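You operate a simulated robot arm through the tools that you are given. There is no shell and no other tool. Be economical: measure what you need, move in short steps, check, and stop when the job is done.

Carry out the task below with a simulated two-armed robot. There is one attempt and no reset: what you move stays moved.

Task
Take the white pad and put it on the top of the short bench. Put the small carton from the shelf under the long bench on the top of the long bench. Fetch the yellow scoop and set it on the low shelf of the bin bench. Put one of the brown blocks from the top of the short bench on the top of stand seven. Fetch the wax jar and set it in the green tray. Take the yellow tube and put it on the top of the small cabinet. Take the grease pump on the top of table seven and put it away on the middle shelf of the oil rack. Lift the grey lid open. The order is free. Set down upright: brown block.

Only the result counts: the job must be done as asked and must still hold three seconds after the hand-in. Knocking over, shifting, dropping, spilling or breaking anything else fails it. A push-on lid holds only when it is set on centred and level and pressed home; a screw cap is set on level and turned clockwise until tight.

Robot
Two 7-joint arms with fingered hands on one trunk, on a base that drives. Base frame: it is fixed to the floor where the robot stands at the start and does not move with it; the origin is under the middle of the robot, x ahead of it, y to its left, z up; the surface under the hand at the start is at about z = 87. Units: cm, degrees, N and s.
The left shoulder is at the start at [8.7, 12.5, 107.1], the right one opposite. With the tool pointing down near the work surface each hand reaches from about 46 to 82 cm from the robot's upright axis, wherever it stands, measured 20 degrees to its own side. Places, roughly: brown block [100, 300, 75]; grease pump [-375, 300, 100]; green tray [-350, 300, 75]; grey lid [90, 180, 90]; low shelf of the bin bench [100, 180, 20]; middle shelf of the oil rack [-510, -500, 70]; small carton [50, 25, 25]; top of stand seven [-300, 320, 70]; top of the long bench [80, -80, 90]; top of the short bench [100, 340, 80]; top of the small cabinet (17x30 cm) [-384, 364, 104]; wax jar [-350, 350, 100]; white pad (6x4x4 cm) [50, -10, 90]; yellow scoop (16x7x13 cm) [70, 210, 80]; yellow tube (3x2x3 cm) [-350, 350, 90]. Payload 3.6 kg a hand.
The tool frame of a hand sits at the grasp point between the pads (the TCP): z along the fingers, y along the line on which they close. The tips reach 3 cm beyond it. The gripper opens to 10.4 cm. The gripper's body begins 3.5 cm behind the TCP. The gripper is a hand of 4 fingers: y runs from the thumb to the fingers, the wrist lies at [-1.5, -10.4, -17.8] in the tool frame, and closing takes about 1.5 s.
Orientation is that of the tool frame in the base frame, as a unit quaternion [x, y, z, w]. With the fingers straight down and the wrist toward the robot, the tool's x, y and z point along [0, 1, 0], [1, 0, 0] and [0, 0, -1] of the base frame.

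Tools
- The arms move only by the tool jog_arm. It takes "left_plan", "right_plan" or both (then of equal length, played together; a hand with none holds still); each is a list of rows, each an object (a shift or turn left out is 0, a gripper value left out holds the last) with "offset": the shift along the tool's x, y, z in units of 20 mm (1.0 is 20 mm), a list of three; "rotation": the turn, a rotation vector about the tool's x, y, z in units of 4 degrees (1.0 is 4 degrees), a list of three; "fingers": the opening, from 0 (shut) to 1 (fully open). In form: [{"offset": [x, y, z], "rotation": [wx, wy, wz], "fingers": fingers}, ...]. A call has 1 to 8 rows; each row shifts and turns the commanded pose from where the row before left it, along the tool's axes as they then stand. A call with a number of a shift or a turn outside -1 to 1 is refused whole. Rows are played at 5 a second. More than 5 cm and 8.6 degrees between two rows, or a gripper value outside its range, and nothing of the call is played. A pose out of reach is approached as far as the arm can. The call stops where the force on the tool passes 40 N (or 10 N more than at its start, if that is more) or the arm is blocked; 0.2 s more then pass. Each finger travels about 7.2 cm/s and halts on what it meets, pressing with about 28 N; the grip force reading is that of the motor and also rises with nothing between the fingers. The clock runs only during rows and for 0.2 s after the last one: add rows that do not move to give the fingers time. It gives the time, the measured TCP pose, the force on the tool (base axes), the opening and the grip force at its end, in the units of the frame above (readings bear some noise), with the torque about the TCP (base axes, N m) and any sound that the robot's microphone picked up.
- Cameras (640 x 400 px; columns grow to the right, rows downward): "scene" is now at [20.59, -0.7, 120.1]; the picture's right is [-0.07, -1.00, 0.00], its down [-0.60, 0.04, -0.80] and it looks along [0.80, -0.06, -0.60] (base axes); focal length 214 px, centre (320, 200). "left" rides on the left gripper at [-6.1, -9.2, -13] in its tool frame; the picture's right is [-0.81, -0.27, 0.52], its down [0.53, -0.71, 0.46] and it looks along [0.24, 0.64, 0.72] (tool axes); focal length 275 px, centre (320, 200). "right" rides on the right gripper at [6.1, -9.2, -13] in its tool frame; the picture's right is [-0.81, 0.28, -0.52], its down [-0.53, -0.71, 0.46] and it looks along [-0.24, 0.65, 0.72] (tool axes); focal length 275 px, centre (320, 200). There is no depth. A picture from a camera that has moved, and an enlarged one, comes with that camera's place and axes in the base frame and with its lens.
- camera(camera): a new picture of that camera. It takes no simulated time.
- raise_lower(by): slides the trunk up (or, below 0, down) by that many cm; the arms and the scene camera ride with it, the base frame stays. It gives what a move gives, with no picture.
- drive_base(legs): drives the robot by 1 to 6 legs, each [ahead, left, turn to the left] in cm, cm and degrees, along the robot's own axes; the way and the turn of a leg run together, so that a leg with both is an arc; at most 150 cm and 180 degrees a leg. The arms and the cameras ride along, it lands a little off, and it stops where it bumps. It gives what a move gives.
- set_grasp(shape, hand): the hand has 4 fingers and takes this shape, open, in about a second: jaw (thumb against the fingers, like two jaws); tri (thumb and two fingers); tip (a fingertip pinch); poke (one finger out to press); point (the index stretched); flat (the hand flat); cup (the hand cupped); fist (a fist). The gripper value then closes the fingers along that shape, each until it touches; the sizes above hold for jaw. It gives what a move gives, with no picture.
- aim_head(pan, tilt): turns the head with the scene camera to pan (to the left, within 80 degrees either way) and tilt (down, from -29 to 69), counted from straight ahead of the robot. It gives what a move gives.
- enlarge(camera, box): a new picture of the part [left, top, right, bottom] of that camera's present view, enlarged. It takes no simulated time.
- hand_in(): hands the job in; it is judged then, once.

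Go step by step. Nothing tells you exact positions but the pictures and the camera data: compare them with the known pose of the tool, close in by small moves and look again before you grip or let go. The budget is 217 turns and 212 pictures, counting those below and the enlarged ones. Unless the task says otherwise, let go and move clear before handing in.

The tools are called after ">>>" by a JSON object that holds its "api" and its "payload". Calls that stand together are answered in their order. jog_arm: Moves the arms, as the interface text tells. Its arguments: {"type":"object","properties":{"left_plan":{"type":"array"},"right_plan":{"type":"array"}},"required":[]} The other tools are called the same way: raise_lower (by) slides the trunk up or down; set_grasp (shape, hand) gives the hand a shape; drive_base (legs) drives the base; aim_head (pan, tilt) turns the head that bears the scene camera; camera (camera) takes a picture; enlarge (camera, box) takes an enlarged picture of a part of a camera's view; hand_in () hands the job in.

At the start:

```text
time_s: 0.0
left_eef_pos: [51.68, 26.87, 110.41]
left_orientation: [0.707, 0.707, -0.001, 0.0]
left_ft_force: [0.0, 0.2, -1.0]
left_torque: [0.0, 0.02, 0.0]
left_width: 10.36
left_finger_force: 0.0
left_shape: jaw
right_eef_pos: [50.1, -25.76, 108.69]
right_orientation: [0.707, 0.707, 0.0, -0.001]
right_ft_force: [0.5, -0.6, -0.1]
right_torque: [-0.01, -0.03, 0.01]
right_width: 10.35
right_finger_force: 0.0
right_shape: jaw
trunk travel left (down, up): [-30.0, 23.6]
robot x, y, heading: [0.32, 0.23, 0.1]
head pan, tilt: [-4.1, 36.9]
```

scene: 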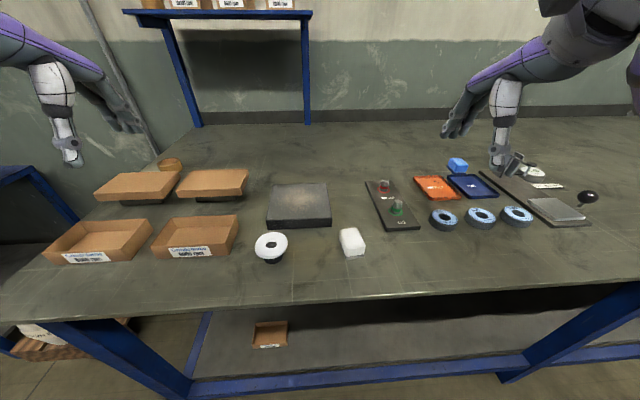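
right: 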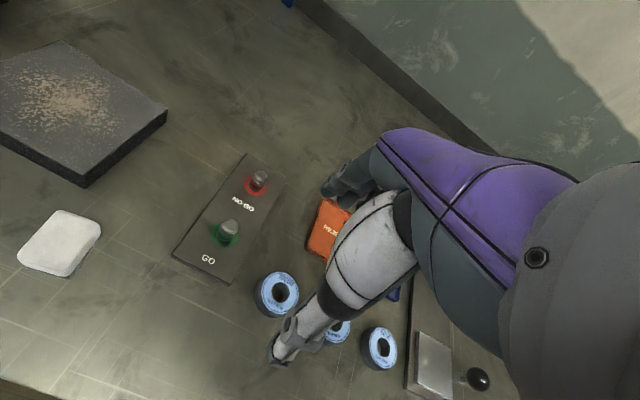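
left: 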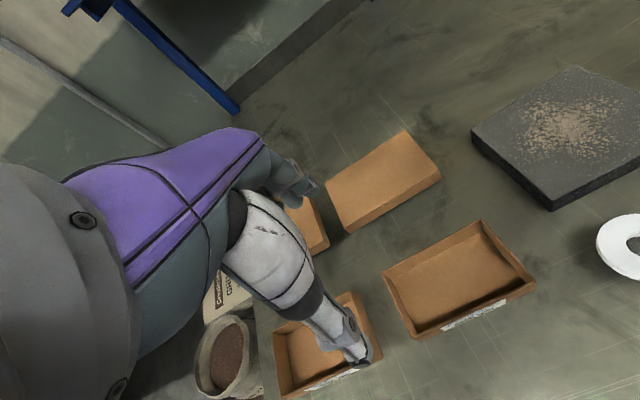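

I see the white pad near (48,-9,89) and the small carton on the shelf below. I look around before moving.

>>> {"api": "enlarge", "payload": {"camera": "scene", "box": [180, 220, 400, 400]}}

>>> {"api": "aim_head", "payload": {"pan": 75, "tilt": 15}}

>>> {"api": "camera", "payload": {"camera": "scene"}}

```text
2.22 times, centred on (290, 310) of scene
camera zoom: at [20.59, -0.7, 120.1], right [-0.07, -1.0, 0.0], down [-0.6, 0.04, -0.8], along [0.8, -0.06, -0.6], focal length 477 px, centre (387, -44)
```

zoom: 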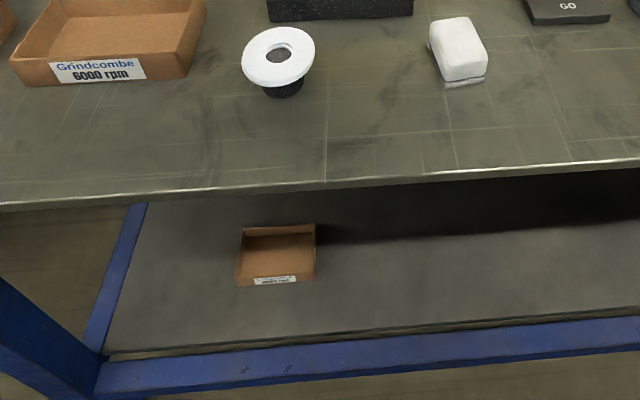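

```text
time_s: 1.5
left_eef_pos: [51.43, 26.89, 110.45]
left_orientation: [0.707, 0.708, 0.0, 0.0]
left_ft_force: [0.6, 0.0, 0.8]
left_torque: [0.04, 0.02, 0.03]
left_width: 10.36
left_finger_force: 0.0
left_shape: jaw
right_eef_pos: [50.18, -25.72, 108.57]
right_orientation: [0.707, 0.707, 0.0, 0.0]
right_ft_force: [-1.0, 0.7, 1.4]
right_torque: [-0.01, 0.01, -0.03]
right_width: 10.35
right_finger_force: 0.0
right_shape: jaw
trunk travel left (down, up): [-30.0, 23.6]
robot x, y, heading: [-0.35, -0.13, 0.0]
head pan, tilt: [75.0, 15.0]
```

```text
207 pictures are left
camera scene: at [14.34, 8.94, 123.59], right [0.97, -0.26, 0.0], down [-0.07, -0.25, -0.97], along [0.25, 0.93, -0.26], focal length 214 px, centre (320, 200)
```

scene: 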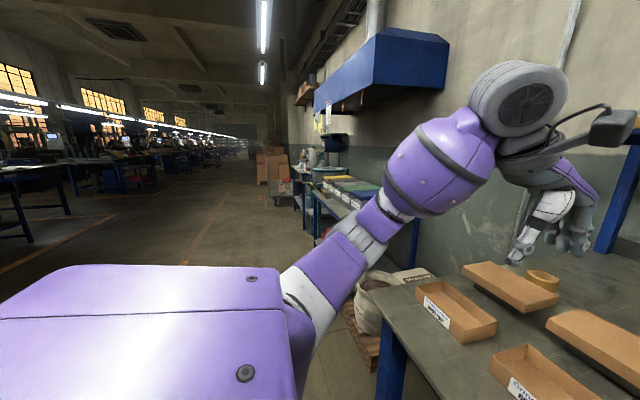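

The way to the left shows the aisle and other benches along the wall. I check the right side, then back off for the carton.

>>> {"api": "aim_head", "payload": {"pan": -75, "tilt": 15}}

>>> {"api": "camera", "payload": {"camera": "scene"}}

>>> {"api": "jog_arm", "payload": {"right_plan": [{"offset": [0, 0, -1]}, {"offset": [0, 0, -1]}, {"offset": [0, 0, -1]}, {"offset": [0, 0, -1]}, {"offset": [0, 0, -1]}, {"offset": [0, 0, -1]}, {"offset": [0, 0, -1]}, {"offset": [0, 0, -1]}]}}

>>> {"api": "drive_base", "payload": {"legs": [[-45, 0, 0]]}}

>>> {"api": "aim_head", "payload": {"pan": 0, "tilt": 35}}

>>> {"api": "camera", "payload": {"camera": "scene"}}

```text
time_s: 3.9
left_eef_pos: [51.51, 27.04, 110.51]
left_orientation: [0.707, 0.707, 0.0, 0.0]
left_ft_force: [-0.6, -0.8, 0.5]
left_torque: [0.01, -0.01, -0.01]
left_width: 10.38
left_finger_force: 0.0
left_shape: jaw
right_eef_pos: [50.18, -25.83, 108.49]
right_orientation: [0.708, 0.707, -0.001, -0.001]
right_ft_force: [-0.2, 0.3, -0.1]
right_torque: [-0.01, 0.01, -0.03]
right_width: 10.36
right_finger_force: 0.0
right_shape: jaw
trunk travel left (down, up): [-30.0, 23.6]
robot x, y, heading: [0.44, -0.01, 0.0]
head pan, tilt: [-75.0, 15.0]
```

```text
206 pictures are left
camera scene: at [14.34, -9.1, 123.59], right [-0.97, -0.26, 0.0], down [-0.07, 0.25, -0.97], along [0.25, -0.93, -0.26], focal length 214 px, centre (320, 200)
```

scene: 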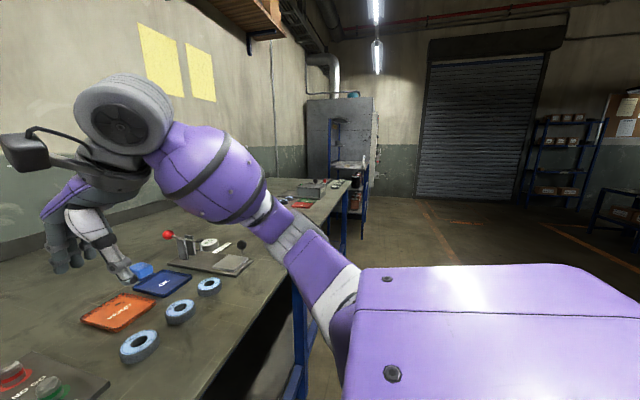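

```text
time_s: 5.7
left_eef_pos: [51.5, 26.92, 110.42]
left_orientation: [0.707, 0.707, 0.0, 0.0]
left_ft_force: [0.2, 0.3, -0.1]
left_torque: [0.0, 0.02, 0.02]
left_width: 10.36
left_finger_force: 0.1
left_shape: jaw
right_eef_pos: [50.0, -25.91, 124.67]
right_orientation: [0.707, 0.707, 0.0, 0.0]
right_ft_force: [-0.5, 0.4, -1.3]
right_torque: [0.0, 0.0, -0.01]
right_width: 10.37
right_finger_force: 0.1
right_shape: jaw
trunk travel left (down, up): [-30.0, 23.6]
robot x, y, heading: [0.05, -0.04, -0.2]
head pan, tilt: [-75.0, 15.0]
```

```text
time_s: 8.4
left_eef_pos: [6.84, 26.74, 110.38]
left_orientation: [0.708, 0.706, 0.0, 0.0]
left_ft_force: [0.0, -0.7, 0.4]
left_torque: [-0.01, -0.03, 0.02]
left_width: 10.39
left_finger_force: 0.0
left_shape: jaw
right_eef_pos: [5.06, -25.92, 124.52]
right_orientation: [0.708, 0.706, 0.0, 0.0]
right_ft_force: [0.3, -0.1, 0.0]
right_torque: [-0.03, 0.0, 0.01]
right_width: 10.36
right_finger_force: 0.0
right_shape: jaw
trunk travel left (down, up): [-30.0, 23.6]
robot x, y, heading: [-45.21, -0.02, -0.1]
head pan, tilt: [-75.0, 15.0]
```

```text
time_s: 9.9
left_eef_pos: [6.86, 26.72, 110.39]
left_orientation: [0.709, 0.706, -0.001, -0.001]
left_ft_force: [-0.6, 0.1, 0.3]
left_torque: [0.0, 0.01, 0.01]
left_width: 10.36
left_finger_force: 0.0
left_shape: jaw
right_eef_pos: [5.08, -25.87, 124.47]
right_orientation: [0.709, 0.705, 0.0, 0.0]
right_ft_force: [-0.6, -0.1, 0.1]
right_torque: [-0.01, 0.03, 0.0]
right_width: 10.36
right_finger_force: 0.1
right_shape: jaw
trunk travel left (down, up): [-30.0, 23.6]
robot x, y, heading: [-45.11, -0.22, -0.4]
head pan, tilt: [0.0, 35.0]
```

```text
205 pictures are left
camera scene: at [-24.14, -0.08, 120.4], right [0.0, -1.0, 0.0], down [-0.57, 0.0, -0.82], along [0.82, 0.0, -0.57], focal length 214 px, centre (320, 200)
```

scene: 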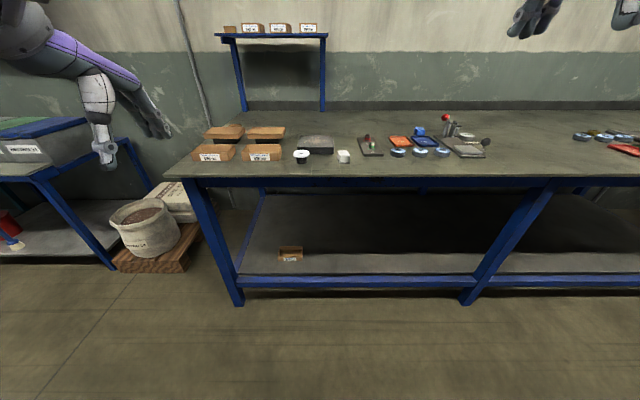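

The floor before the bench is clear and the carton is visible just behind the lower rail. I lower the trunk and look at it from there.

>>> {"api": "raise_lower", "payload": {"by": -30}}

>>> {"api": "enlarge", "payload": {"camera": "scene", "box": [160, 120, 420, 300]}}

```text
time_s: 12.9
left_eef_pos: [6.83, 26.99, 80.47]
left_orientation: [0.708, 0.706, 0.0, 0.0]
left_ft_force: [0.1, -0.2, -0.5]
left_torque: [0.04, 0.0, 0.02]
left_width: 10.39
left_finger_force: 0.1
left_shape: jaw
right_eef_pos: [9.41, -25.92, 93.07]
right_orientation: [0.709, 0.705, -0.023, -0.024]
right_ft_force: [0.0, -0.2, -0.6]
right_torque: [0.02, 0.01, 0.01]
right_width: 10.34
right_finger_force: 0.1
right_shape: jaw
trunk travel left (down, up): [0.0, 53.6]
robot x, y, heading: [-44.98, 0.14, -0.4]
head pan, tilt: [0.0, 35.0]
```

```text
2.22 times, centred on (290, 210) of scene
camera zoom: at [-15.21, -0.11, 89.84], right [0.0, -1.0, 0.0], down [-0.57, 0.0, -0.82], along [0.82, 0.0, -0.57], focal length 477 px, centre (387, 178)
```

zoom: 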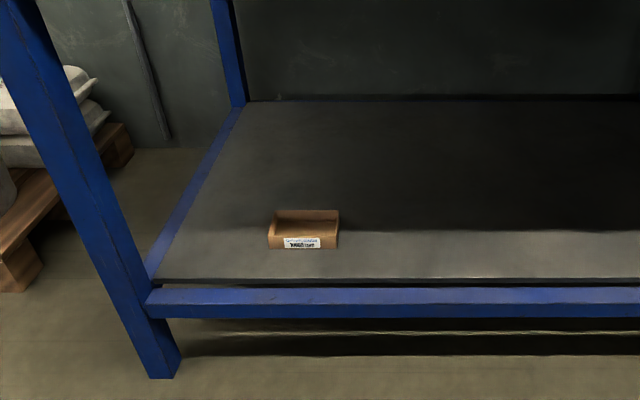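

The carton is about 14 wide, 8 deep, front edge near x=54, y=16.5, shelf z≈24. I lower the left hand in the free space before the bench.

>>> {"api": "jog_arm", "payload": {"left_plan": [{"offset": [0, 0, 1]}, {"offset": [0, 0, 1]}, {"offset": [0, 0, 1]}, {"offset": [0, 0, 1]}, {"offset": [0, 0, 1]}, {"offset": [0, 0, 1]}, {"offset": [0, 0, 1]}, {"offset": [0, 0, 1]}]}}

>>> {"api": "jog_arm", "payload": {"left_plan": [{"offset": [0, 0, 1]}, {"offset": [0, 0, 1]}, {"offset": [0, 0, 1]}, {"offset": [0, 0, 1]}, {"offset": [0, 0, 1]}, {"offset": [0, 0, 1]}, {"offset": [0, 0, 1]}, {"offset": [0, 0, 1]}]}}

>>> {"api": "jog_arm", "payload": {"left_plan": [{"offset": [0, 0, 1]}, {"offset": [0, 0, 1]}, {"offset": [0, 0, 1]}, {"offset": [0, 0, 1]}, {"offset": [0, 0, 1]}, {"offset": [0, 0, 1]}, {"offset": [0, 0, 1]}]}}

>>> {"api": "aim_head", "payload": {"pan": 35, "tilt": 35}}

>>> {"api": "camera", "payload": {"camera": "scene"}}

```text
time_s: 14.7
left_eef_pos: [6.74, 26.66, 64.29]
left_orientation: [0.708, 0.706, 0.0, 0.0]
left_ft_force: [-0.7, -0.7, 0.7]
left_torque: [-0.02, -0.01, 0.0]
left_width: 10.35
left_finger_force: 0.1
left_shape: jaw
right_eef_pos: [9.39, -26.03, 93.03]
right_orientation: [0.708, 0.705, -0.024, -0.023]
right_ft_force: [0.7, -0.7, 0.0]
right_torque: [-0.02, -0.02, 0.01]
right_width: 10.38
right_finger_force: 0.0
right_shape: jaw
trunk travel left (down, up): [0.0, 53.6]
robot x, y, heading: [-44.59, 0.42, -0.4]
head pan, tilt: [0.0, 35.0]
```

```text
time_s: 16.5
left_eef_pos: [6.84, 26.78, 48.39]
left_orientation: [0.708, 0.706, 0.0, 0.001]
left_ft_force: [0.3, 0.3, -0.6]
left_torque: [0.02, -0.02, -0.01]
left_width: 10.38
left_finger_force: 0.1
left_shape: jaw
right_eef_pos: [9.47, -25.85, 93.07]
right_orientation: [0.708, 0.705, -0.024, -0.023]
right_ft_force: [-0.1, -1.3, 0.0]
right_torque: [0.03, -0.02, 0.03]
right_width: 10.38
right_finger_force: 0.1
right_shape: jaw
trunk travel left (down, up): [0.0, 53.6]
robot x, y, heading: [-45.02, 0.23, -0.2]
head pan, tilt: [0.0, 35.0]
```

```text
time_s: 18.1
left_eef_pos: [6.76, 26.84, 34.43]
left_orientation: [0.708, 0.706, 0.0, 0.0]
left_ft_force: [0.1, -0.6, -0.2]
left_torque: [-0.01, -0.01, -0.01]
left_width: 10.36
left_finger_force: 0.1
left_shape: jaw
right_eef_pos: [9.46, -25.98, 93.24]
right_orientation: [0.708, 0.706, -0.024, -0.023]
right_ft_force: [0.7, -0.5, -0.4]
right_torque: [0.03, -0.01, -0.01]
right_width: 10.37
right_finger_force: 0.1
right_shape: jaw
trunk travel left (down, up): [0.0, 53.6]
robot x, y, heading: [-45.14, 0.16, -0.4]
head pan, tilt: [0.0, 35.0]
```

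```text
time_s: 19.1
left_eef_pos: [6.86, 26.84, 34.4]
left_orientation: [0.708, 0.706, -0.001, 0.0]
left_ft_force: [0.5, 0.0, 0.0]
left_torque: [-0.01, 0.02, -0.02]
left_width: 10.38
left_finger_force: 0.0
left_shape: jaw
right_eef_pos: [9.46, -25.86, 92.99]
right_orientation: [0.708, 0.705, -0.023, -0.024]
right_ft_force: [-0.2, -0.1, -0.3]
right_torque: [0.0, -0.01, 0.01]
right_width: 10.37
right_finger_force: 0.1
right_shape: jaw
trunk travel left (down, up): [0.0, 53.6]
robot x, y, heading: [-44.93, 0.47, -0.5]
head pan, tilt: [35.0, 35.0]
```

```text
203 pictures are left
camera scene: at [-16.77, 4.94, 89.83], right [0.57, -0.82, 0.0], down [-0.47, -0.33, -0.82], along [0.67, 0.47, -0.57], focal length 214 px, centre (320, 200)
```

scene: 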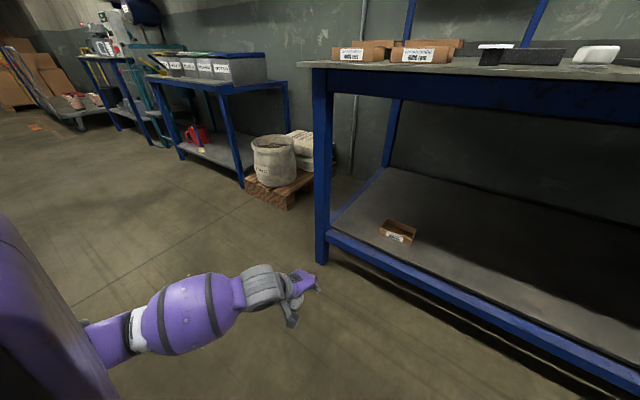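

The left arm is clear and low. I pull the right hand in and stretch the left forward so the head stays clear of the bench edge.

>>> {"api": "jog_arm", "payload": {"left_plan": [{"offset": [0, 1, 0]}, {"offset": [0, 1, 0]}, {"offset": [0, 1, 0]}, {"offset": [0, 1, 0]}, {"offset": [0, 1, 0]}, {"offset": [0, 1, 0]}], "right_plan": [{"offset": [0, -1, 0]}, {"offset": [0, -1, 0]}, {"offset": [0, -1, 0]}, {"offset": [0, -1, 0]}, {"offset": [0, -1, 0]}, {"offset": [0, -1, 0]}]}}

```text
time_s: 20.5
left_eef_pos: [18.89, 26.79, 34.37]
left_orientation: [0.709, 0.705, 0.0, 0.0]
left_ft_force: [-0.9, -0.1, -0.2]
left_torque: [0.0, 0.03, 0.01]
left_width: 10.38
left_finger_force: 0.1
left_shape: jaw
right_eef_pos: [0.16, -25.93, 88.55]
right_orientation: [0.708, 0.705, -0.022, -0.025]
right_ft_force: [0.9, 0.3, -0.3]
right_torque: [0.02, -0.03, 0.02]
right_width: 10.39
right_finger_force: 0.0
right_shape: jaw
right hand out of reach, approached as far as the arm can: row 1, 2, 3, 4, 5, 6
trunk travel left (down, up): [0.0, 53.6]
robot x, y, heading: [-45.09, -0.08, -0.1]
head pan, tilt: [35.0, 35.0]
```

The right hand hangs near the bench edge height, so I turn the base 20° right to keep it clear and counter-turn the left hand.

>>> {"api": "drive_base", "payload": {"legs": [[0, 0, -20], [0, 22.8, 0]]}}

>>> {"api": "jog_arm", "payload": {"left_plan": [{"rotation": [0, 0, -1]}, {"rotation": [0, 0, -1]}, {"rotation": [0, 0, -1]}, {"rotation": [0, 0, -1]}, {"rotation": [0, 0, -1]}]}}

>>> {"api": "camera", "payload": {"camera": "left"}}

>>> {"api": "camera", "payload": {"camera": "scene"}}

```text
time_s: 24.1
left_eef_pos: [31.82, 23.73, 34.4]
left_orientation: [0.821, 0.571, 0.0, 0.001]
left_ft_force: [-1.2, -0.1, 1.0]
left_torque: [0.01, 0.0, 0.02]
left_width: 10.34
left_finger_force: 0.0
left_shape: jaw
right_eef_pos: [-3.9, -19.22, 88.57]
right_orientation: [0.821, 0.571, -0.017, -0.027]
right_ft_force: [0.1, -0.3, -0.2]
right_torque: [0.02, 0.0, 0.03]
right_width: 10.38
right_finger_force: 0.1
right_shape: jaw
trunk travel left (down, up): [0.0, 53.6]
robot x, y, heading: [-37.37, 20.95, -20.3]
head pan, tilt: [35.0, 35.0]
```

```text
time_s: 25.3
left_eef_pos: [31.81, 23.79, 34.44]
left_orientation: [0.71, 0.705, 0.0, 0.0]
left_ft_force: [-0.3, -0.2, 0.1]
left_torque: [0.04, 0.02, 0.0]
left_width: 10.35
left_finger_force: 0.1
left_shape: jaw
right_eef_pos: [-3.98, -19.14, 88.64]
right_orientation: [0.82, 0.571, -0.015, -0.027]
right_ft_force: [1.0, -0.1, -0.3]
right_torque: [-0.04, 0.04, 0.04]
right_width: 10.39
right_finger_force: 0.1
right_shape: jaw
trunk travel left (down, up): [0.0, 53.6]
robot x, y, heading: [-37.22, 21.16, -20.6]
head pan, tilt: [35.0, 35.0]
```

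```text
202 pictures are left
camera left: at [22.71, 17.58, 47.47], right [-0.28, -0.81, -0.52], down [-0.71, 0.54, -0.46], along [0.65, 0.24, -0.72], focal length 275 px, centre (320, 200)
```

left: 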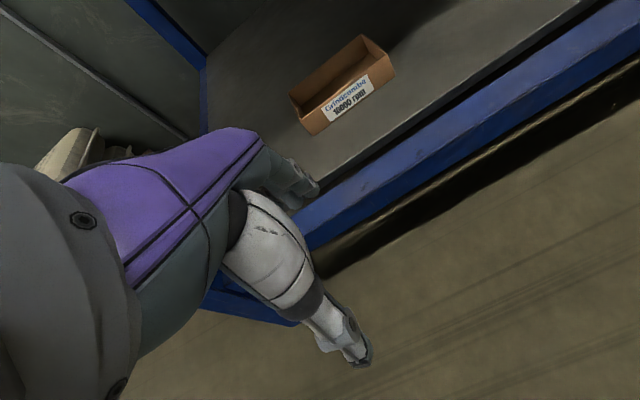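

```text
201 pictures are left
camera scene: at [-9.05, 15.64, 89.83], right [0.25, -0.97, 0.0], down [-0.56, -0.14, -0.82], along [0.79, 0.2, -0.57], focal length 214 px, centre (320, 200)
```

scene: 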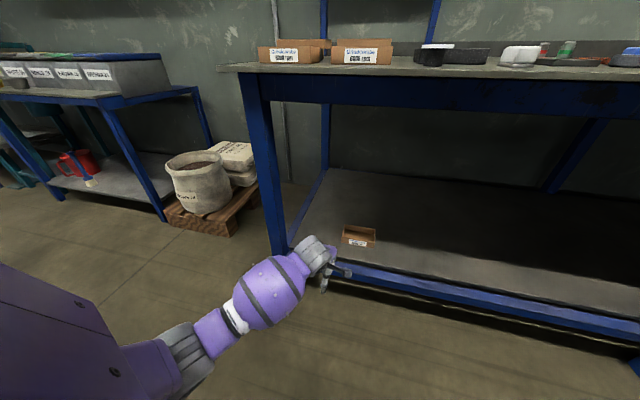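

I measure the carton closer from the wrist camera.

>>> {"api": "enlarge", "payload": {"camera": "left", "box": [260, 20, 420, 150]}}

```text
3.08 times, centred on (340, 85) of left
camera zoom: at [22.71, 17.58, 47.47], right [-0.28, -0.81, -0.52], down [-0.71, 0.54, -0.46], along [0.65, 0.24, -0.72], focal length 847 px, centre (258, 554)
```

zoom: 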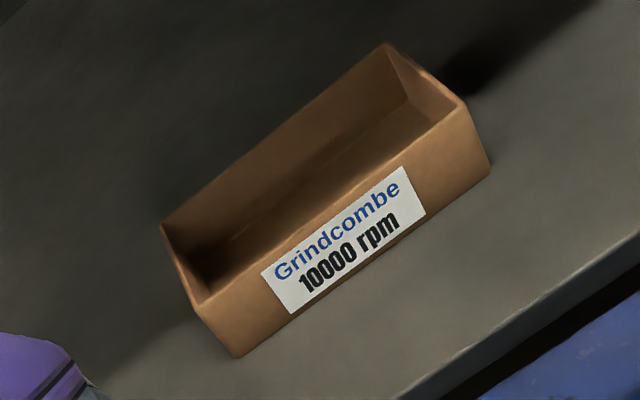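

Carton centre ≈(58.7,16.2), 7.8 deep, 3.4 tall. I drive the open hand over it and look again.

>>> {"api": "drive_base", "payload": {"legs": [[27.5, 2.3, 0]]}}

>>> {"api": "camera", "payload": {"camera": "left"}}

>>> {"api": "camera", "payload": {"camera": "scene"}}

```text
time_s: 27.2
left_eef_pos: [57.95, 16.71, 34.39]
left_orientation: [0.71, 0.704, 0.0, 0.0]
left_ft_force: [0.3, 0.8, 0.4]
left_torque: [0.0, 0.01, 0.0]
left_width: 10.38
left_finger_force: 0.0
left_shape: jaw
right_eef_pos: [22.31, -26.43, 88.54]
right_orientation: [0.82, 0.571, -0.017, -0.028]
right_ft_force: [0.0, 0.0, -0.2]
right_torque: [-0.05, -0.04, 0.01]
right_width: 10.33
right_finger_force: 0.0
right_shape: jaw
trunk travel left (down, up): [0.0, 53.6]
robot x, y, heading: [-11.01, 13.68, -20.4]
head pan, tilt: [35.0, 35.0]
```

```text
199 pictures are left
camera left: at [48.82, 10.5, 47.47], right [-0.28, -0.81, -0.52], down [-0.71, 0.54, -0.46], along [0.65, 0.24, -0.72], focal length 275 px, centre (320, 200)
```

left: 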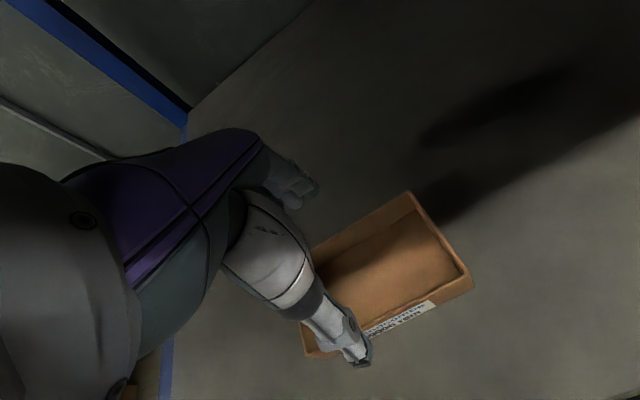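

```text
198 pictures are left
camera scene: at [17.08, 8.46, 89.83], right [0.25, -0.97, 0.0], down [-0.56, -0.14, -0.82], along [0.79, 0.21, -0.57], focal length 214 px, centre (320, 200)
```

scene: 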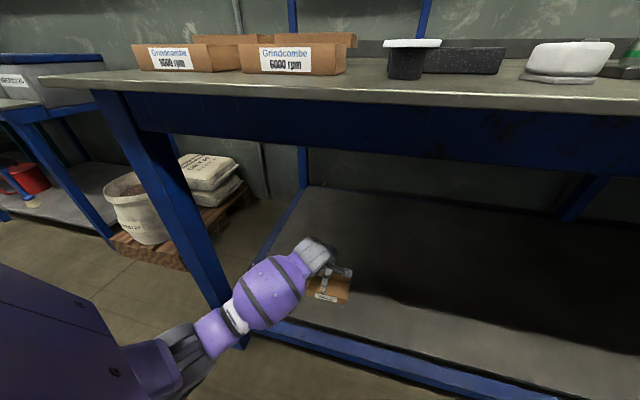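

The hand is centred over the carton. I go down and close.

>>> {"api": "jog_arm", "payload": {"left_plan": [{"offset": [0, 0.1, 1]}, {"offset": [0, 0, 1]}, {"offset": [0, 0, 0.9]}, {}]}}

>>> {"api": "camera", "payload": {"camera": "left"}}

```text
time_s: 28.2
left_eef_pos: [58.11, 16.66, 28.64]
left_orientation: [0.709, 0.705, 0.0, 0.0]
left_ft_force: [0.2, -0.6, -0.4]
left_torque: [-0.03, 0.01, -0.06]
left_width: 10.4
left_finger_force: 0.2
left_shape: jaw
right_eef_pos: [22.41, -26.37, 88.65]
right_orientation: [0.82, 0.571, -0.017, -0.028]
right_ft_force: [0.9, -0.1, -0.2]
right_torque: [0.01, 0.01, -0.03]
right_width: 10.37
right_finger_force: 0.1
right_shape: jaw
trunk travel left (down, up): [0.0, 53.6]
robot x, y, heading: [-10.68, 13.67, -20.3]
head pan, tilt: [35.0, 35.0]
```

```text
197 pictures are left
camera left: at [49.06, 10.5, 41.75], right [-0.28, -0.81, -0.52], down [-0.71, 0.54, -0.46], along [0.65, 0.24, -0.72], focal length 275 px, centre (320, 200)
```

left: 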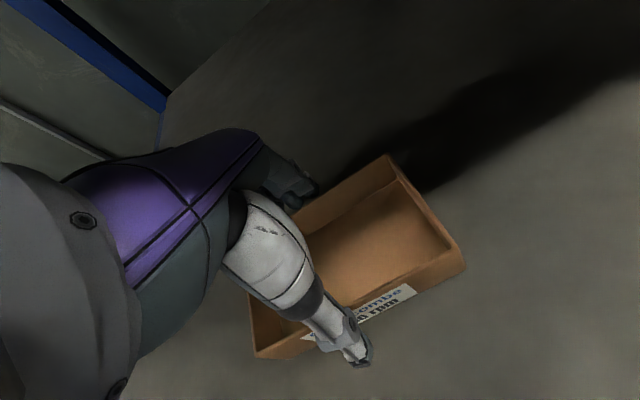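

Thumb is before the front wall, fingers behind the rear wall. I close.

>>> {"api": "jog_arm", "payload": {"left_plan": [{"offset": [0, 0, 0.3]}, {"fingers": 0.5}, {}, {}, {}, {}, {}, {}]}}

>>> {"api": "camera", "payload": {"camera": "left"}}

```text
time_s: 30.0
left_eef_pos: [58.08, 16.63, 28.06]
left_orientation: [0.709, 0.705, 0.0, 0.001]
left_ft_force: [-0.1, 0.3, -0.1]
left_torque: [0.01, -0.02, -0.04]
left_width: 7.61
left_finger_force: 28.6
left_shape: jaw
right_eef_pos: [22.36, -26.4, 88.6]
right_orientation: [0.82, 0.572, -0.017, -0.028]
right_ft_force: [1.0, -0.8, -0.2]
right_torque: [0.0, 0.01, 0.0]
right_width: 10.37
right_finger_force: 0.0
right_shape: jaw
trunk travel left (down, up): [0.0, 53.6]
robot x, y, heading: [-11.08, 13.51, -20.4]
head pan, tilt: [35.0, 35.0]
```

```text
196 pictures are left
camera left: at [49.08, 10.5, 41.12], right [-0.28, -0.81, -0.52], down [-0.71, 0.54, -0.46], along [0.65, 0.24, -0.72], focal length 275 px, centre (320, 200)
```

left: 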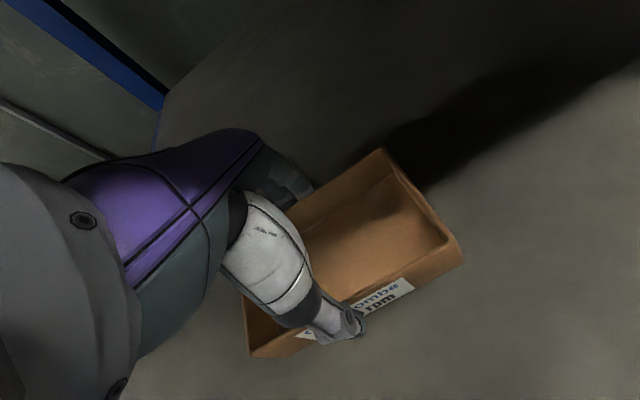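

Grip holds at 7.6 cm. I lift a little, back out, then raise the trunk.

>>> {"api": "jog_arm", "payload": {"left_plan": [{"offset": [0, 0, -1]}, {"offset": [0, 0, -1]}, {"offset": [0, 0, -1]}, {"offset": [0, 0, -1]}]}}

>>> {"api": "drive_base", "payload": {"legs": [[-48, 0, 0]]}}

>>> {"api": "jog_arm", "payload": {"left_plan": [{"offset": [0, 0, -1]}, {"offset": [0, 0, -1]}, {"offset": [0, 0, -1]}, {"offset": [0, 0, -1]}, {"offset": [0, 0, -1]}, {"offset": [0, 0, -1]}, {"offset": [0, 0, -1]}, {"offset": [0, 0, -1]}]}}

>>> {"api": "raise_lower", "payload": {"by": 30}}

>>> {"api": "jog_arm", "payload": {"left_plan": [{"offset": [0, 0, -1]}, {"offset": [0, 0, -1]}, {"offset": [0, 0, -1]}, {"offset": [0, 0, -1]}, {"offset": [0, 0, -1]}, {"offset": [0, 0, -1]}, {"offset": [0, 0, -1]}, {"offset": [0, 0, -1]}]}}

>>> {"api": "camera", "payload": {"camera": "left"}}

>>> {"api": "camera", "payload": {"camera": "scene"}}

```text
time_s: 31.0
left_eef_pos: [58.06, 16.7, 36.0]
left_orientation: [0.709, 0.705, 0.0, 0.0]
left_ft_force: [-1.3, 0.8, -1.4]
left_torque: [-0.01, 0.04, 0.01]
left_width: 7.59
left_finger_force: 28.1
left_shape: jaw
right_eef_pos: [22.39, -26.38, 88.66]
right_orientation: [0.82, 0.572, -0.016, -0.027]
right_ft_force: [-0.5, 0.5, -0.6]
right_torque: [0.02, 0.04, 0.01]
right_width: 10.39
right_finger_force: 0.1
right_shape: jaw
trunk travel left (down, up): [0.0, 53.6]
robot x, y, heading: [-11.37, 13.62, -20.1]
head pan, tilt: [35.0, 35.0]
```

```text
time_s: 33.9
left_eef_pos: [12.21, 33.8, 36.06]
left_orientation: [0.709, 0.705, 0.001, 0.0]
left_ft_force: [0.5, 0.2, -0.2]
left_torque: [-0.01, -0.01, -0.03]
left_width: 7.62
left_finger_force: 28.1
left_shape: jaw
right_eef_pos: [-23.58, -9.33, 88.59]
right_orientation: [0.82, 0.572, -0.018, -0.028]
right_ft_force: [-0.6, 0.2, 0.0]
right_torque: [0.0, 0.0, -0.02]
right_width: 10.36
right_finger_force: 0.0
right_shape: jaw
trunk travel left (down, up): [0.0, 53.6]
robot x, y, heading: [-57.13, 30.43, -20.4]
head pan, tilt: [35.0, 35.0]
```

```text
time_s: 35.7
left_eef_pos: [12.13, 33.62, 52.02]
left_orientation: [0.709, 0.705, 0.001, 0.0]
left_ft_force: [0.5, -0.5, -0.4]
left_torque: [0.0, 0.02, 0.02]
left_width: 7.63
left_finger_force: 27.9
left_shape: jaw
right_eef_pos: [-23.52, -9.35, 88.54]
right_orientation: [0.82, 0.572, -0.016, -0.028]
right_ft_force: [-0.3, 0.6, 0.1]
right_torque: [0.02, 0.0, 0.01]
right_width: 10.37
right_finger_force: 0.2
right_shape: jaw
trunk travel left (down, up): [0.0, 53.6]
robot x, y, heading: [-56.77, 30.47, -20.5]
head pan, tilt: [35.0, 35.0]
```

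```text
time_s: 38.7
left_eef_pos: [12.39, 33.67, 81.94]
left_orientation: [0.709, 0.706, -0.001, -0.001]
left_ft_force: [-0.3, -0.8, 0.0]
left_torque: [-0.02, -0.02, 0.0]
left_width: 7.6
left_finger_force: 28.2
left_shape: jaw
right_eef_pos: [-23.57, -9.41, 118.62]
right_orientation: [0.82, 0.571, -0.017, -0.027]
right_ft_force: [1.1, 0.3, -1.1]
right_torque: [-0.02, -0.01, 0.02]
right_width: 10.38
right_finger_force: 0.0
right_shape: jaw
trunk travel left (down, up): [-30.0, 23.6]
robot x, y, heading: [-56.84, 30.82, -20.5]
head pan, tilt: [35.0, 35.0]
```

```text
time_s: 40.5
left_eef_pos: [12.07, 33.71, 98.03]
left_orientation: [0.709, 0.705, 0.0, -0.001]
left_ft_force: [-0.2, 0.0, -1.2]
left_torque: [0.03, 0.03, -0.01]
left_width: 7.59
left_finger_force: 27.8
left_shape: jaw
right_eef_pos: [-23.57, -9.35, 118.57]
right_orientation: [0.82, 0.572, -0.017, -0.027]
right_ft_force: [-0.5, -0.4, -0.3]
right_torque: [0.02, 0.04, -0.04]
right_width: 10.37
right_finger_force: 0.0
right_shape: jaw
trunk travel left (down, up): [-30.0, 23.6]
robot x, y, heading: [-56.64, 30.51, -20.4]
head pan, tilt: [35.0, 35.0]
```

```text
195 pictures are left
camera left: at [3.05, 27.55, 111.06], right [-0.28, -0.81, -0.52], down [-0.71, 0.54, -0.45], along [0.65, 0.24, -0.73], focal length 275 px, centre (320, 200)
```

left: 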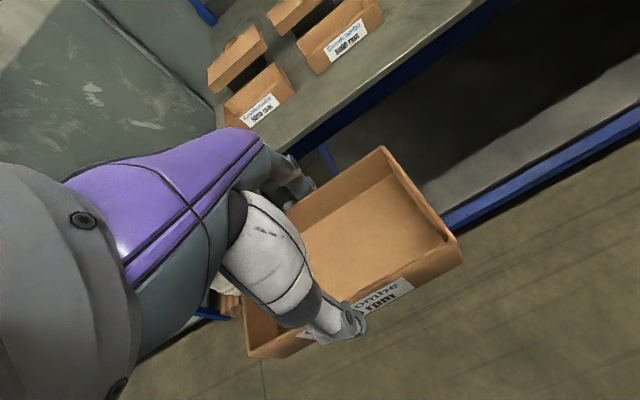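

```text
194 pictures are left
camera scene: at [-37.19, 28.59, 120.4], right [0.25, -0.97, 0.0], down [-0.55, -0.14, -0.82], along [0.79, 0.21, -0.57], focal length 214 px, centre (320, 200)
```

scene: 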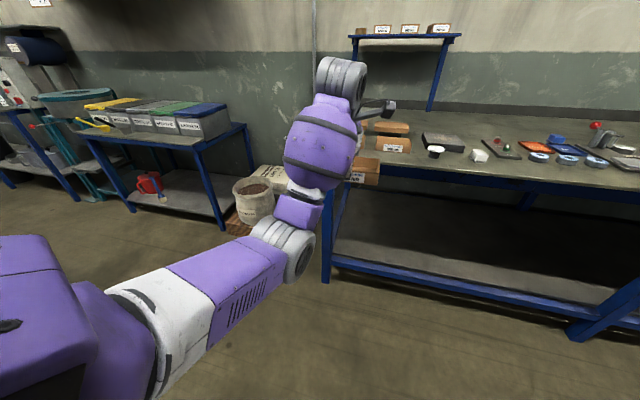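

The carton is held level at z≈98. The front strip of the bench near (45,-28), between the rings and the front edge, is free; I drive there.

>>> {"api": "drive_base", "payload": {"legs": [[0, -46.2, 0], [46, 0, 0]]}}

>>> {"api": "camera", "payload": {"camera": "left"}}

>>> {"api": "camera", "payload": {"camera": "scene"}}

```text
time_s: 47.5
left_eef_pos: [38.52, -26.4, 97.8]
left_orientation: [0.71, 0.704, 0.0, 0.0]
left_ft_force: [0.1, -0.8, -1.2]
left_torque: [0.0, -0.01, -0.03]
left_width: 7.61
left_finger_force: 28.0
left_shape: jaw
right_eef_pos: [2.62, -69.46, 118.62]
right_orientation: [0.821, 0.57, -0.016, -0.028]
right_ft_force: [-0.3, -0.5, -0.1]
right_torque: [0.0, 0.02, -0.01]
right_width: 10.35
right_finger_force: 0.0
right_shape: jaw
trunk travel left (down, up): [-30.0, 23.6]
robot x, y, heading: [-30.43, -29.44, -20.3]
head pan, tilt: [35.0, 35.0]
```

```text
193 pictures are left
camera left: at [29.37, -32.58, 111.03], right [-0.28, -0.81, -0.52], down [-0.71, 0.54, -0.46], along [0.65, 0.24, -0.72], focal length 275 px, centre (320, 200)
```

left: 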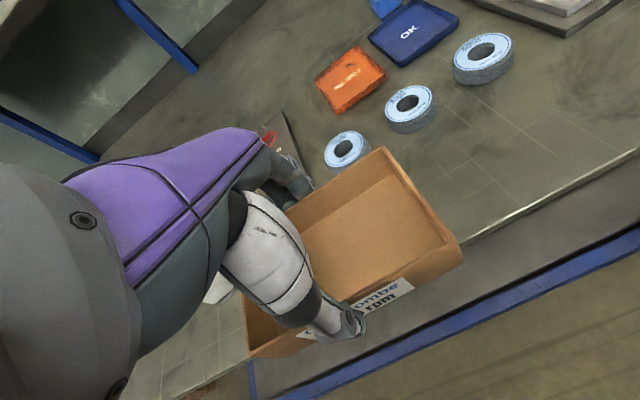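

```text
192 pictures are left
camera scene: at [-10.87, -31.47, 120.39], right [0.25, -0.97, 0.0], down [-0.56, -0.14, -0.82], along [0.79, 0.21, -0.57], focal length 214 px, centre (320, 200)
```

scene: 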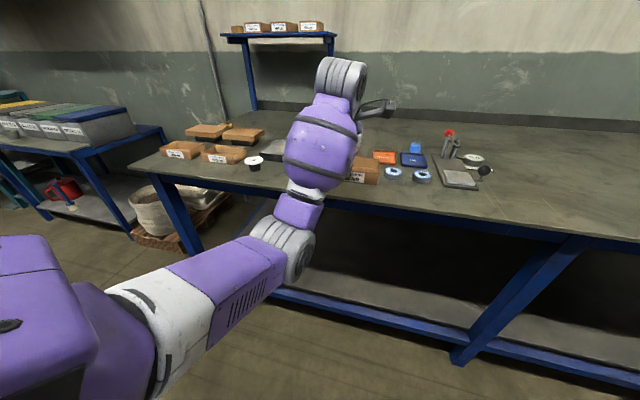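

Free strip spans x 38–53.5 here; I shift forward 7 and lower to just above the top.

>>> {"api": "jog_arm", "payload": {"left_plan": [{"offset": [0, 1, 0]}, {"offset": [0, 1, 0]}, {"offset": [0, 1, 0]}, {"offset": [0, 0.6, 0.6]}, {"offset": [0, 0, 0.8]}, {"offset": [0, 0, 0.8]}, {"offset": [0, 0, 0.8]}]}}

>>> {"api": "jog_arm", "payload": {"left_plan": [{"offset": [0, 0, 0.15]}, {}, {}]}}

>>> {"api": "camera", "payload": {"camera": "left"}}

```text
time_s: 49.1
left_eef_pos: [45.61, -26.42, 91.95]
left_orientation: [0.71, 0.705, 0.001, 0.0]
left_ft_force: [0.4, -0.8, 1.3]
left_torque: [0.01, -0.04, -0.05]
left_width: 7.61
left_finger_force: 27.6
left_shape: jaw
right_eef_pos: [2.63, -69.41, 118.69]
right_orientation: [0.82, 0.571, -0.017, -0.028]
right_ft_force: [-0.2, -0.5, 0.4]
right_torque: [-0.01, 0.0, -0.05]
right_width: 10.37
right_finger_force: 0.1
right_shape: jaw
trunk travel left (down, up): [-30.0, 23.6]
robot x, y, heading: [-30.47, -29.15, -20.4]
head pan, tilt: [35.0, 35.0]
```

```text
time_s: 49.9
left_eef_pos: [45.64, -26.4, 91.7]
left_orientation: [0.71, 0.704, 0.0, 0.0]
left_ft_force: [0.0, 0.1, -0.6]
left_torque: [0.01, 0.02, 0.02]
left_width: 7.61
left_finger_force: 28.2
left_shape: jaw
right_eef_pos: [2.62, -69.5, 118.56]
right_orientation: [0.821, 0.571, -0.017, -0.028]
right_ft_force: [0.2, 0.1, -0.8]
right_torque: [0.02, 0.01, -0.01]
right_width: 10.35
right_finger_force: 0.0
right_shape: jaw
trunk travel left (down, up): [-30.0, 23.6]
robot x, y, heading: [-30.42, -29.51, -20.7]
head pan, tilt: [35.0, 35.0]
```

```text
191 pictures are left
camera left: at [36.54, -32.57, 104.74], right [-0.28, -0.81, -0.52], down [-0.71, 0.54, -0.46], along [0.65, 0.24, -0.72], focal length 275 px, centre (320, 200)
```

left: 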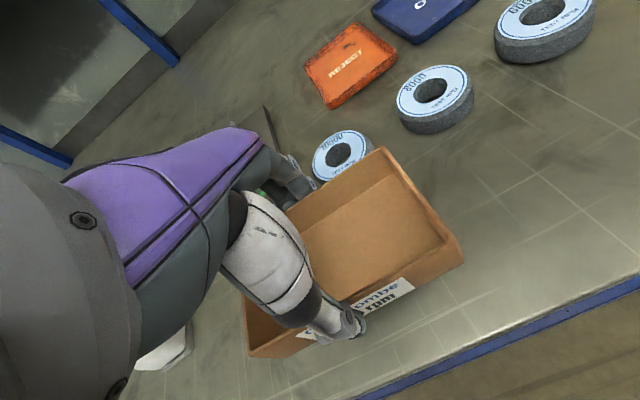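

Not yet touching; I lower in small steps watching the force.

>>> {"api": "jog_arm", "payload": {"left_plan": [{"offset": [0, 0, 0.15]}, {}, {}]}}

>>> {"api": "jog_arm", "payload": {"left_plan": [{"offset": [0, 0, 0.12]}, {}, {}]}}

```text
time_s: 50.7
left_eef_pos: [45.7, -26.31, 91.47]
left_orientation: [0.71, 0.704, 0.0, 0.0]
left_ft_force: [-0.4, 0.1, -1.0]
left_torque: [-0.02, -0.02, 0.04]
left_width: 7.58
left_finger_force: 28.1
left_shape: jaw
right_eef_pos: [2.64, -69.39, 118.67]
right_orientation: [0.82, 0.571, -0.017, -0.027]
right_ft_force: [0.2, 0.2, 0.6]
right_torque: [0.01, -0.03, 0.05]
right_width: 10.36
right_finger_force: 0.0
right_shape: jaw
trunk travel left (down, up): [-30.0, 23.6]
robot x, y, heading: [-30.95, -29.92, -20.4]
head pan, tilt: [35.0, 35.0]
```

```text
time_s: 51.5
left_eef_pos: [45.64, -26.46, 91.19]
left_orientation: [0.71, 0.704, 0.0, -0.001]
left_ft_force: [0.3, 0.2, -0.6]
left_torque: [0.0, 0.0, 0.03]
left_width: 7.61
left_finger_force: 28.3
left_shape: jaw
right_eef_pos: [2.56, -69.54, 118.68]
right_orientation: [0.821, 0.57, -0.017, -0.028]
right_ft_force: [0.3, 0.9, 0.0]
right_torque: [-0.01, 0.0, 0.04]
right_width: 10.37
right_finger_force: 0.0
right_shape: jaw
trunk travel left (down, up): [-30.0, 23.6]
robot x, y, heading: [-30.77, -29.35, -20.2]
head pan, tilt: [35.0, 35.0]
```

>>> {"api": "jog_arm", "payload": {"left_plan": [{"offset": [0, 0, 0.12]}, {}, {}]}}

>>> {"api": "jog_arm", "payload": {"left_plan": [{"offset": [0, 0, 0.12]}, {}, {}]}}

>>> {"api": "camera", "payload": {"camera": "left"}}

```text
time_s: 52.3
left_eef_pos: [45.71, -26.42, 90.99]
left_orientation: [0.71, 0.705, 0.001, 0.0]
left_ft_force: [1.7, 1.0, 3.6]
left_torque: [0.01, 0.04, -0.02]
left_width: 7.55
left_finger_force: 27.6
left_shape: jaw
right_eef_pos: [2.58, -69.51, 118.72]
right_orientation: [0.821, 0.571, -0.016, -0.027]
right_ft_force: [0.1, -0.7, -0.1]
right_torque: [0.0, 0.05, 0.02]
right_width: 10.37
right_finger_force: 0.1
right_shape: jaw
trunk travel left (down, up): [-30.0, 23.6]
robot x, y, heading: [-30.52, -29.39, -20.4]
head pan, tilt: [35.0, 35.0]
```

```text
time_s: 53.1
left_eef_pos: [45.62, -26.5, 90.96]
left_orientation: [0.71, 0.704, 0.002, 0.002]
left_ft_force: [3.9, 2.4, 13.9]
left_torque: [0.04, 0.0, 0.0]
left_width: 7.58
left_finger_force: 28.1
left_shape: jaw
right_eef_pos: [2.69, -69.38, 118.72]
right_orientation: [0.821, 0.57, -0.016, -0.027]
right_ft_force: [-0.3, 0.3, 0.5]
right_torque: [-0.01, -0.01, 0.0]
right_width: 10.35
right_finger_force: 0.1
right_shape: jaw
trunk travel left (down, up): [-30.0, 23.6]
robot x, y, heading: [-31.04, -29.41, -20.4]
head pan, tilt: [35.0, 35.0]
```

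```text
190 pictures are left
camera left: at [36.47, -32.63, 103.97], right [-0.28, -0.81, -0.52], down [-0.71, 0.54, -0.46], along [0.65, 0.24, -0.72], focal length 275 px, centre (320, 200)
```

left: 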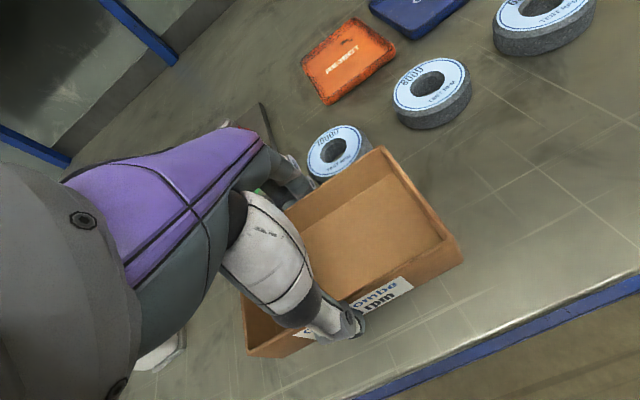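

The carton rests on the bench (13.9 N). I relieve, open and rise.

>>> {"api": "jog_arm", "payload": {"left_plan": [{"offset": [0, 0, -0.1]}, {"fingers": 0.88}, {}, {}, {}, {"offset": [0, 0, -0.5]}, {"offset": [0, 0, -1]}, {"offset": [0, 0, -1]}]}}

>>> {"api": "jog_arm", "payload": {"left_plan": [{"offset": [0, 0, -1]}, {"offset": [0, 0, -1]}, {"offset": [0, 0, -1]}, {"offset": [0, 0, -1]}, {"offset": [0, 0, -1]}, {"offset": [0, 0, -1]}, {"offset": [0, 0, -1]}]}}

>>> {"api": "camera", "payload": {"camera": "left"}}

```text
time_s: 54.9
left_eef_pos: [45.72, -26.37, 96.01]
left_orientation: [0.71, 0.704, 0.0, 0.0]
left_ft_force: [0.1, -0.5, 0.3]
left_torque: [0.01, -0.05, -0.02]
left_width: 9.15
left_finger_force: 0.0
left_shape: jaw
right_eef_pos: [2.66, -69.38, 118.64]
right_orientation: [0.82, 0.571, -0.016, -0.028]
right_ft_force: [0.3, -1.0, 0.7]
right_torque: [-0.02, 0.03, 0.0]
right_width: 10.38
right_finger_force: 0.0
right_shape: jaw
trunk travel left (down, up): [-30.0, 23.6]
robot x, y, heading: [-30.59, -29.23, -20.5]
head pan, tilt: [35.0, 35.0]
```

```text
time_s: 56.5
left_eef_pos: [45.5, -26.36, 109.78]
left_orientation: [0.71, 0.704, 0.0, 0.0]
left_ft_force: [-0.7, -0.5, 0.4]
left_torque: [0.04, -0.01, -0.03]
left_width: 9.15
left_finger_force: 0.1
left_shape: jaw
right_eef_pos: [2.7, -69.43, 118.5]
right_orientation: [0.821, 0.571, -0.017, -0.028]
right_ft_force: [0.2, 0.6, 0.0]
right_torque: [0.0, -0.01, 0.0]
right_width: 10.37
right_finger_force: 0.0
right_shape: jaw
trunk travel left (down, up): [-30.0, 23.6]
robot x, y, heading: [-30.5, -29.22, -20.1]
head pan, tilt: [35.0, 35.0]
```

```text
189 pictures are left
camera left: at [36.5, -32.55, 122.91], right [-0.28, -0.81, -0.52], down [-0.71, 0.54, -0.46], along [0.65, 0.24, -0.72], focal length 275 px, centre (320, 200)
```

left: 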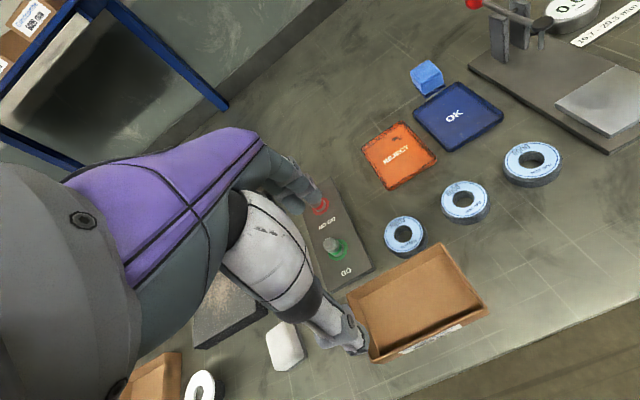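

The carton stands on the bench. Next the pad near (48.3,-8.8): I shift the base so the left hand is above it.

>>> {"api": "drive_base", "payload": {"legs": [[-3.5, 16.8, 0]]}}

>>> {"api": "camera", "payload": {"camera": "left"}}

```text
time_s: 58.7
left_eef_pos: [48.37, -9.38, 109.8]
left_orientation: [0.711, 0.703, -0.001, -0.001]
left_ft_force: [0.8, 0.6, 0.1]
left_torque: [-0.03, 0.02, 0.01]
left_width: 9.14
left_finger_force: 0.0
left_shape: jaw
right_eef_pos: [5.35, -52.45, 118.6]
right_orientation: [0.821, 0.57, -0.016, -0.028]
right_ft_force: [-0.1, 0.3, 0.1]
right_torque: [-0.01, 0.01, -0.01]
right_width: 10.35
right_finger_force: 0.1
right_shape: jaw
trunk travel left (down, up): [-30.0, 23.6]
robot x, y, heading: [-27.93, -12.72, -20.4]
head pan, tilt: [35.0, 35.0]
```

```text
188 pictures are left
camera left: at [39.27, -15.56, 122.87], right [-0.28, -0.81, -0.52], down [-0.71, 0.54, -0.46], along [0.65, 0.24, -0.72], focal length 275 px, centre (320, 200)
```

left: 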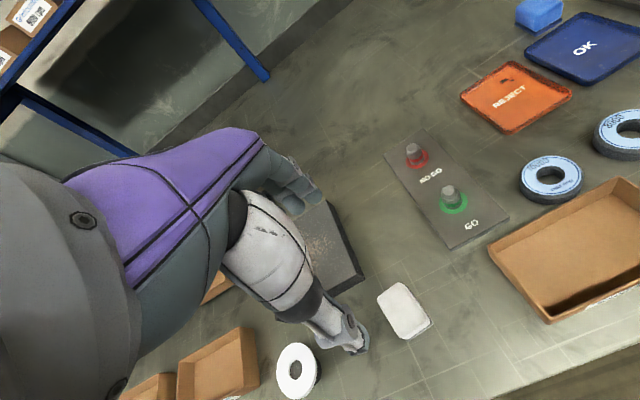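

The pad lies 6 cm along x, turned about 8°, centred under the hand. I turn 8° and descend.

>>> {"api": "jog_arm", "payload": {"left_plan": [{"offset": [0, 0, 1], "rotation": [0, 0, -1]}, {"offset": [0, 0, 1], "rotation": [0, 0, -1]}, {"offset": [0, 0, 1]}, {"offset": [0, 0, 1]}, {"offset": [0, 0, 1]}, {"offset": [0, 0, 1]}, {"offset": [0, 0, 1]}]}}

>>> {"api": "camera", "payload": {"camera": "left"}}

```text
time_s: 60.3
left_eef_pos: [48.38, -9.5, 95.83]
left_orientation: [0.66, 0.752, 0.002, 0.001]
left_ft_force: [0.1, -0.5, 0.1]
left_torque: [0.02, 0.01, -0.02]
left_width: 9.17
left_finger_force: 0.1
left_shape: jaw
right_eef_pos: [5.33, -52.41, 118.64]
right_orientation: [0.821, 0.571, -0.017, -0.028]
right_ft_force: [0.7, 0.1, -0.5]
right_torque: [-0.04, -0.04, 0.0]
right_width: 10.36
right_finger_force: 0.0
right_shape: jaw
trunk travel left (down, up): [-30.0, 23.6]
robot x, y, heading: [-27.96, -12.57, -20.7]
head pan, tilt: [35.0, 35.0]
```

```text
187 pictures are left
camera left: at [40.15, -16.85, 108.83], right [-0.17, -0.84, -0.52], down [-0.78, 0.44, -0.46], along [0.61, 0.32, -0.72], focal length 275 px, centre (320, 200)
```

left: 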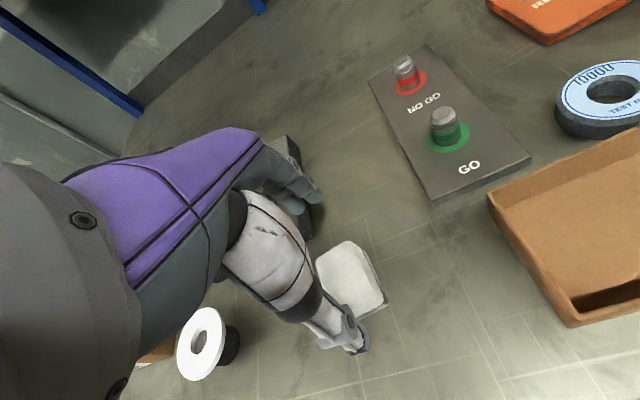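

Fingers straddle the pad with clearance. I go down to 90.4 and close.

>>> {"api": "jog_arm", "payload": {"left_plan": [{"offset": [0, -0.2, 0.9]}, {"offset": [0, 0, 0.9]}, {"offset": [0, 0, 0.85]}, {"fingers": 0.3}, {}, {}, {}, {}]}}

>>> {"api": "camera", "payload": {"camera": "left"}}

```text
time_s: 62.1
left_eef_pos: [47.84, -9.59, 90.39]
left_orientation: [0.66, 0.752, 0.0, 0.001]
left_ft_force: [0.3, -0.5, -0.4]
left_torque: [0.0, 0.0, -0.02]
left_width: 4.58
left_finger_force: 27.8
left_shape: jaw
right_eef_pos: [5.29, -52.45, 118.65]
right_orientation: [0.821, 0.57, -0.016, -0.027]
right_ft_force: [-0.5, 0.8, -0.6]
right_torque: [0.02, -0.02, 0.0]
right_width: 10.41
right_finger_force: 0.1
right_shape: jaw
trunk travel left (down, up): [-30.0, 23.6]
robot x, y, heading: [-27.63, -12.5, -20.7]
head pan, tilt: [35.0, 35.0]
```

```text
186 pictures are left
camera left: at [39.74, -16.97, 103.45], right [-0.17, -0.84, -0.52], down [-0.78, 0.44, -0.46], along [0.61, 0.33, -0.72], focal length 275 px, centre (320, 200)
```

left: 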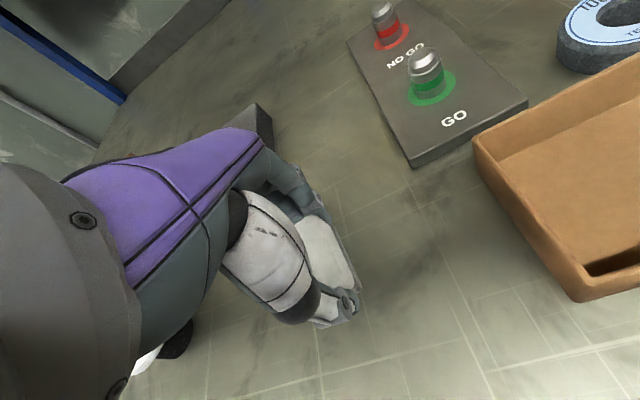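

Grip reads 4.6 cm, possibly a soft pad. I lift and look.

>>> {"api": "jog_arm", "payload": {"left_plan": [{}, {}, {"offset": [0, 0, -1]}, {"offset": [0, 0, -1]}, {"offset": [0, 0, -1]}, {"offset": [0, 0, -1]}, {"offset": [0, 0, -1]}, {"offset": [0, 0, -1]}]}}

>>> {"api": "camera", "payload": {"camera": "left"}}

```text
time_s: 63.9
left_eef_pos: [47.96, -9.48, 102.67]
left_orientation: [0.66, 0.751, 0.0, 0.001]
left_ft_force: [0.2, 0.3, -0.3]
left_torque: [0.0, 0.02, 0.0]
left_width: 4.58
left_finger_force: 27.7
left_shape: jaw
right_eef_pos: [5.33, -52.43, 118.67]
right_orientation: [0.821, 0.57, -0.018, -0.027]
right_ft_force: [0.3, -0.1, 0.0]
right_torque: [-0.01, -0.02, 0.01]
right_width: 10.35
right_finger_force: 0.0
right_shape: jaw
trunk travel left (down, up): [-30.0, 23.6]
robot x, y, heading: [-27.73, -11.96, -20.5]
head pan, tilt: [35.0, 35.0]
```

```text
185 pictures are left
camera left: at [39.79, -17.0, 115.74], right [-0.17, -0.84, -0.52], down [-0.78, 0.44, -0.46], along [0.61, 0.33, -0.72], focal length 275 px, centre (320, 200)
```

left: 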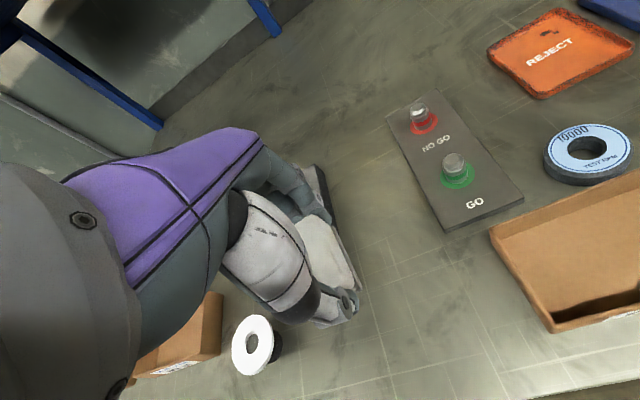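

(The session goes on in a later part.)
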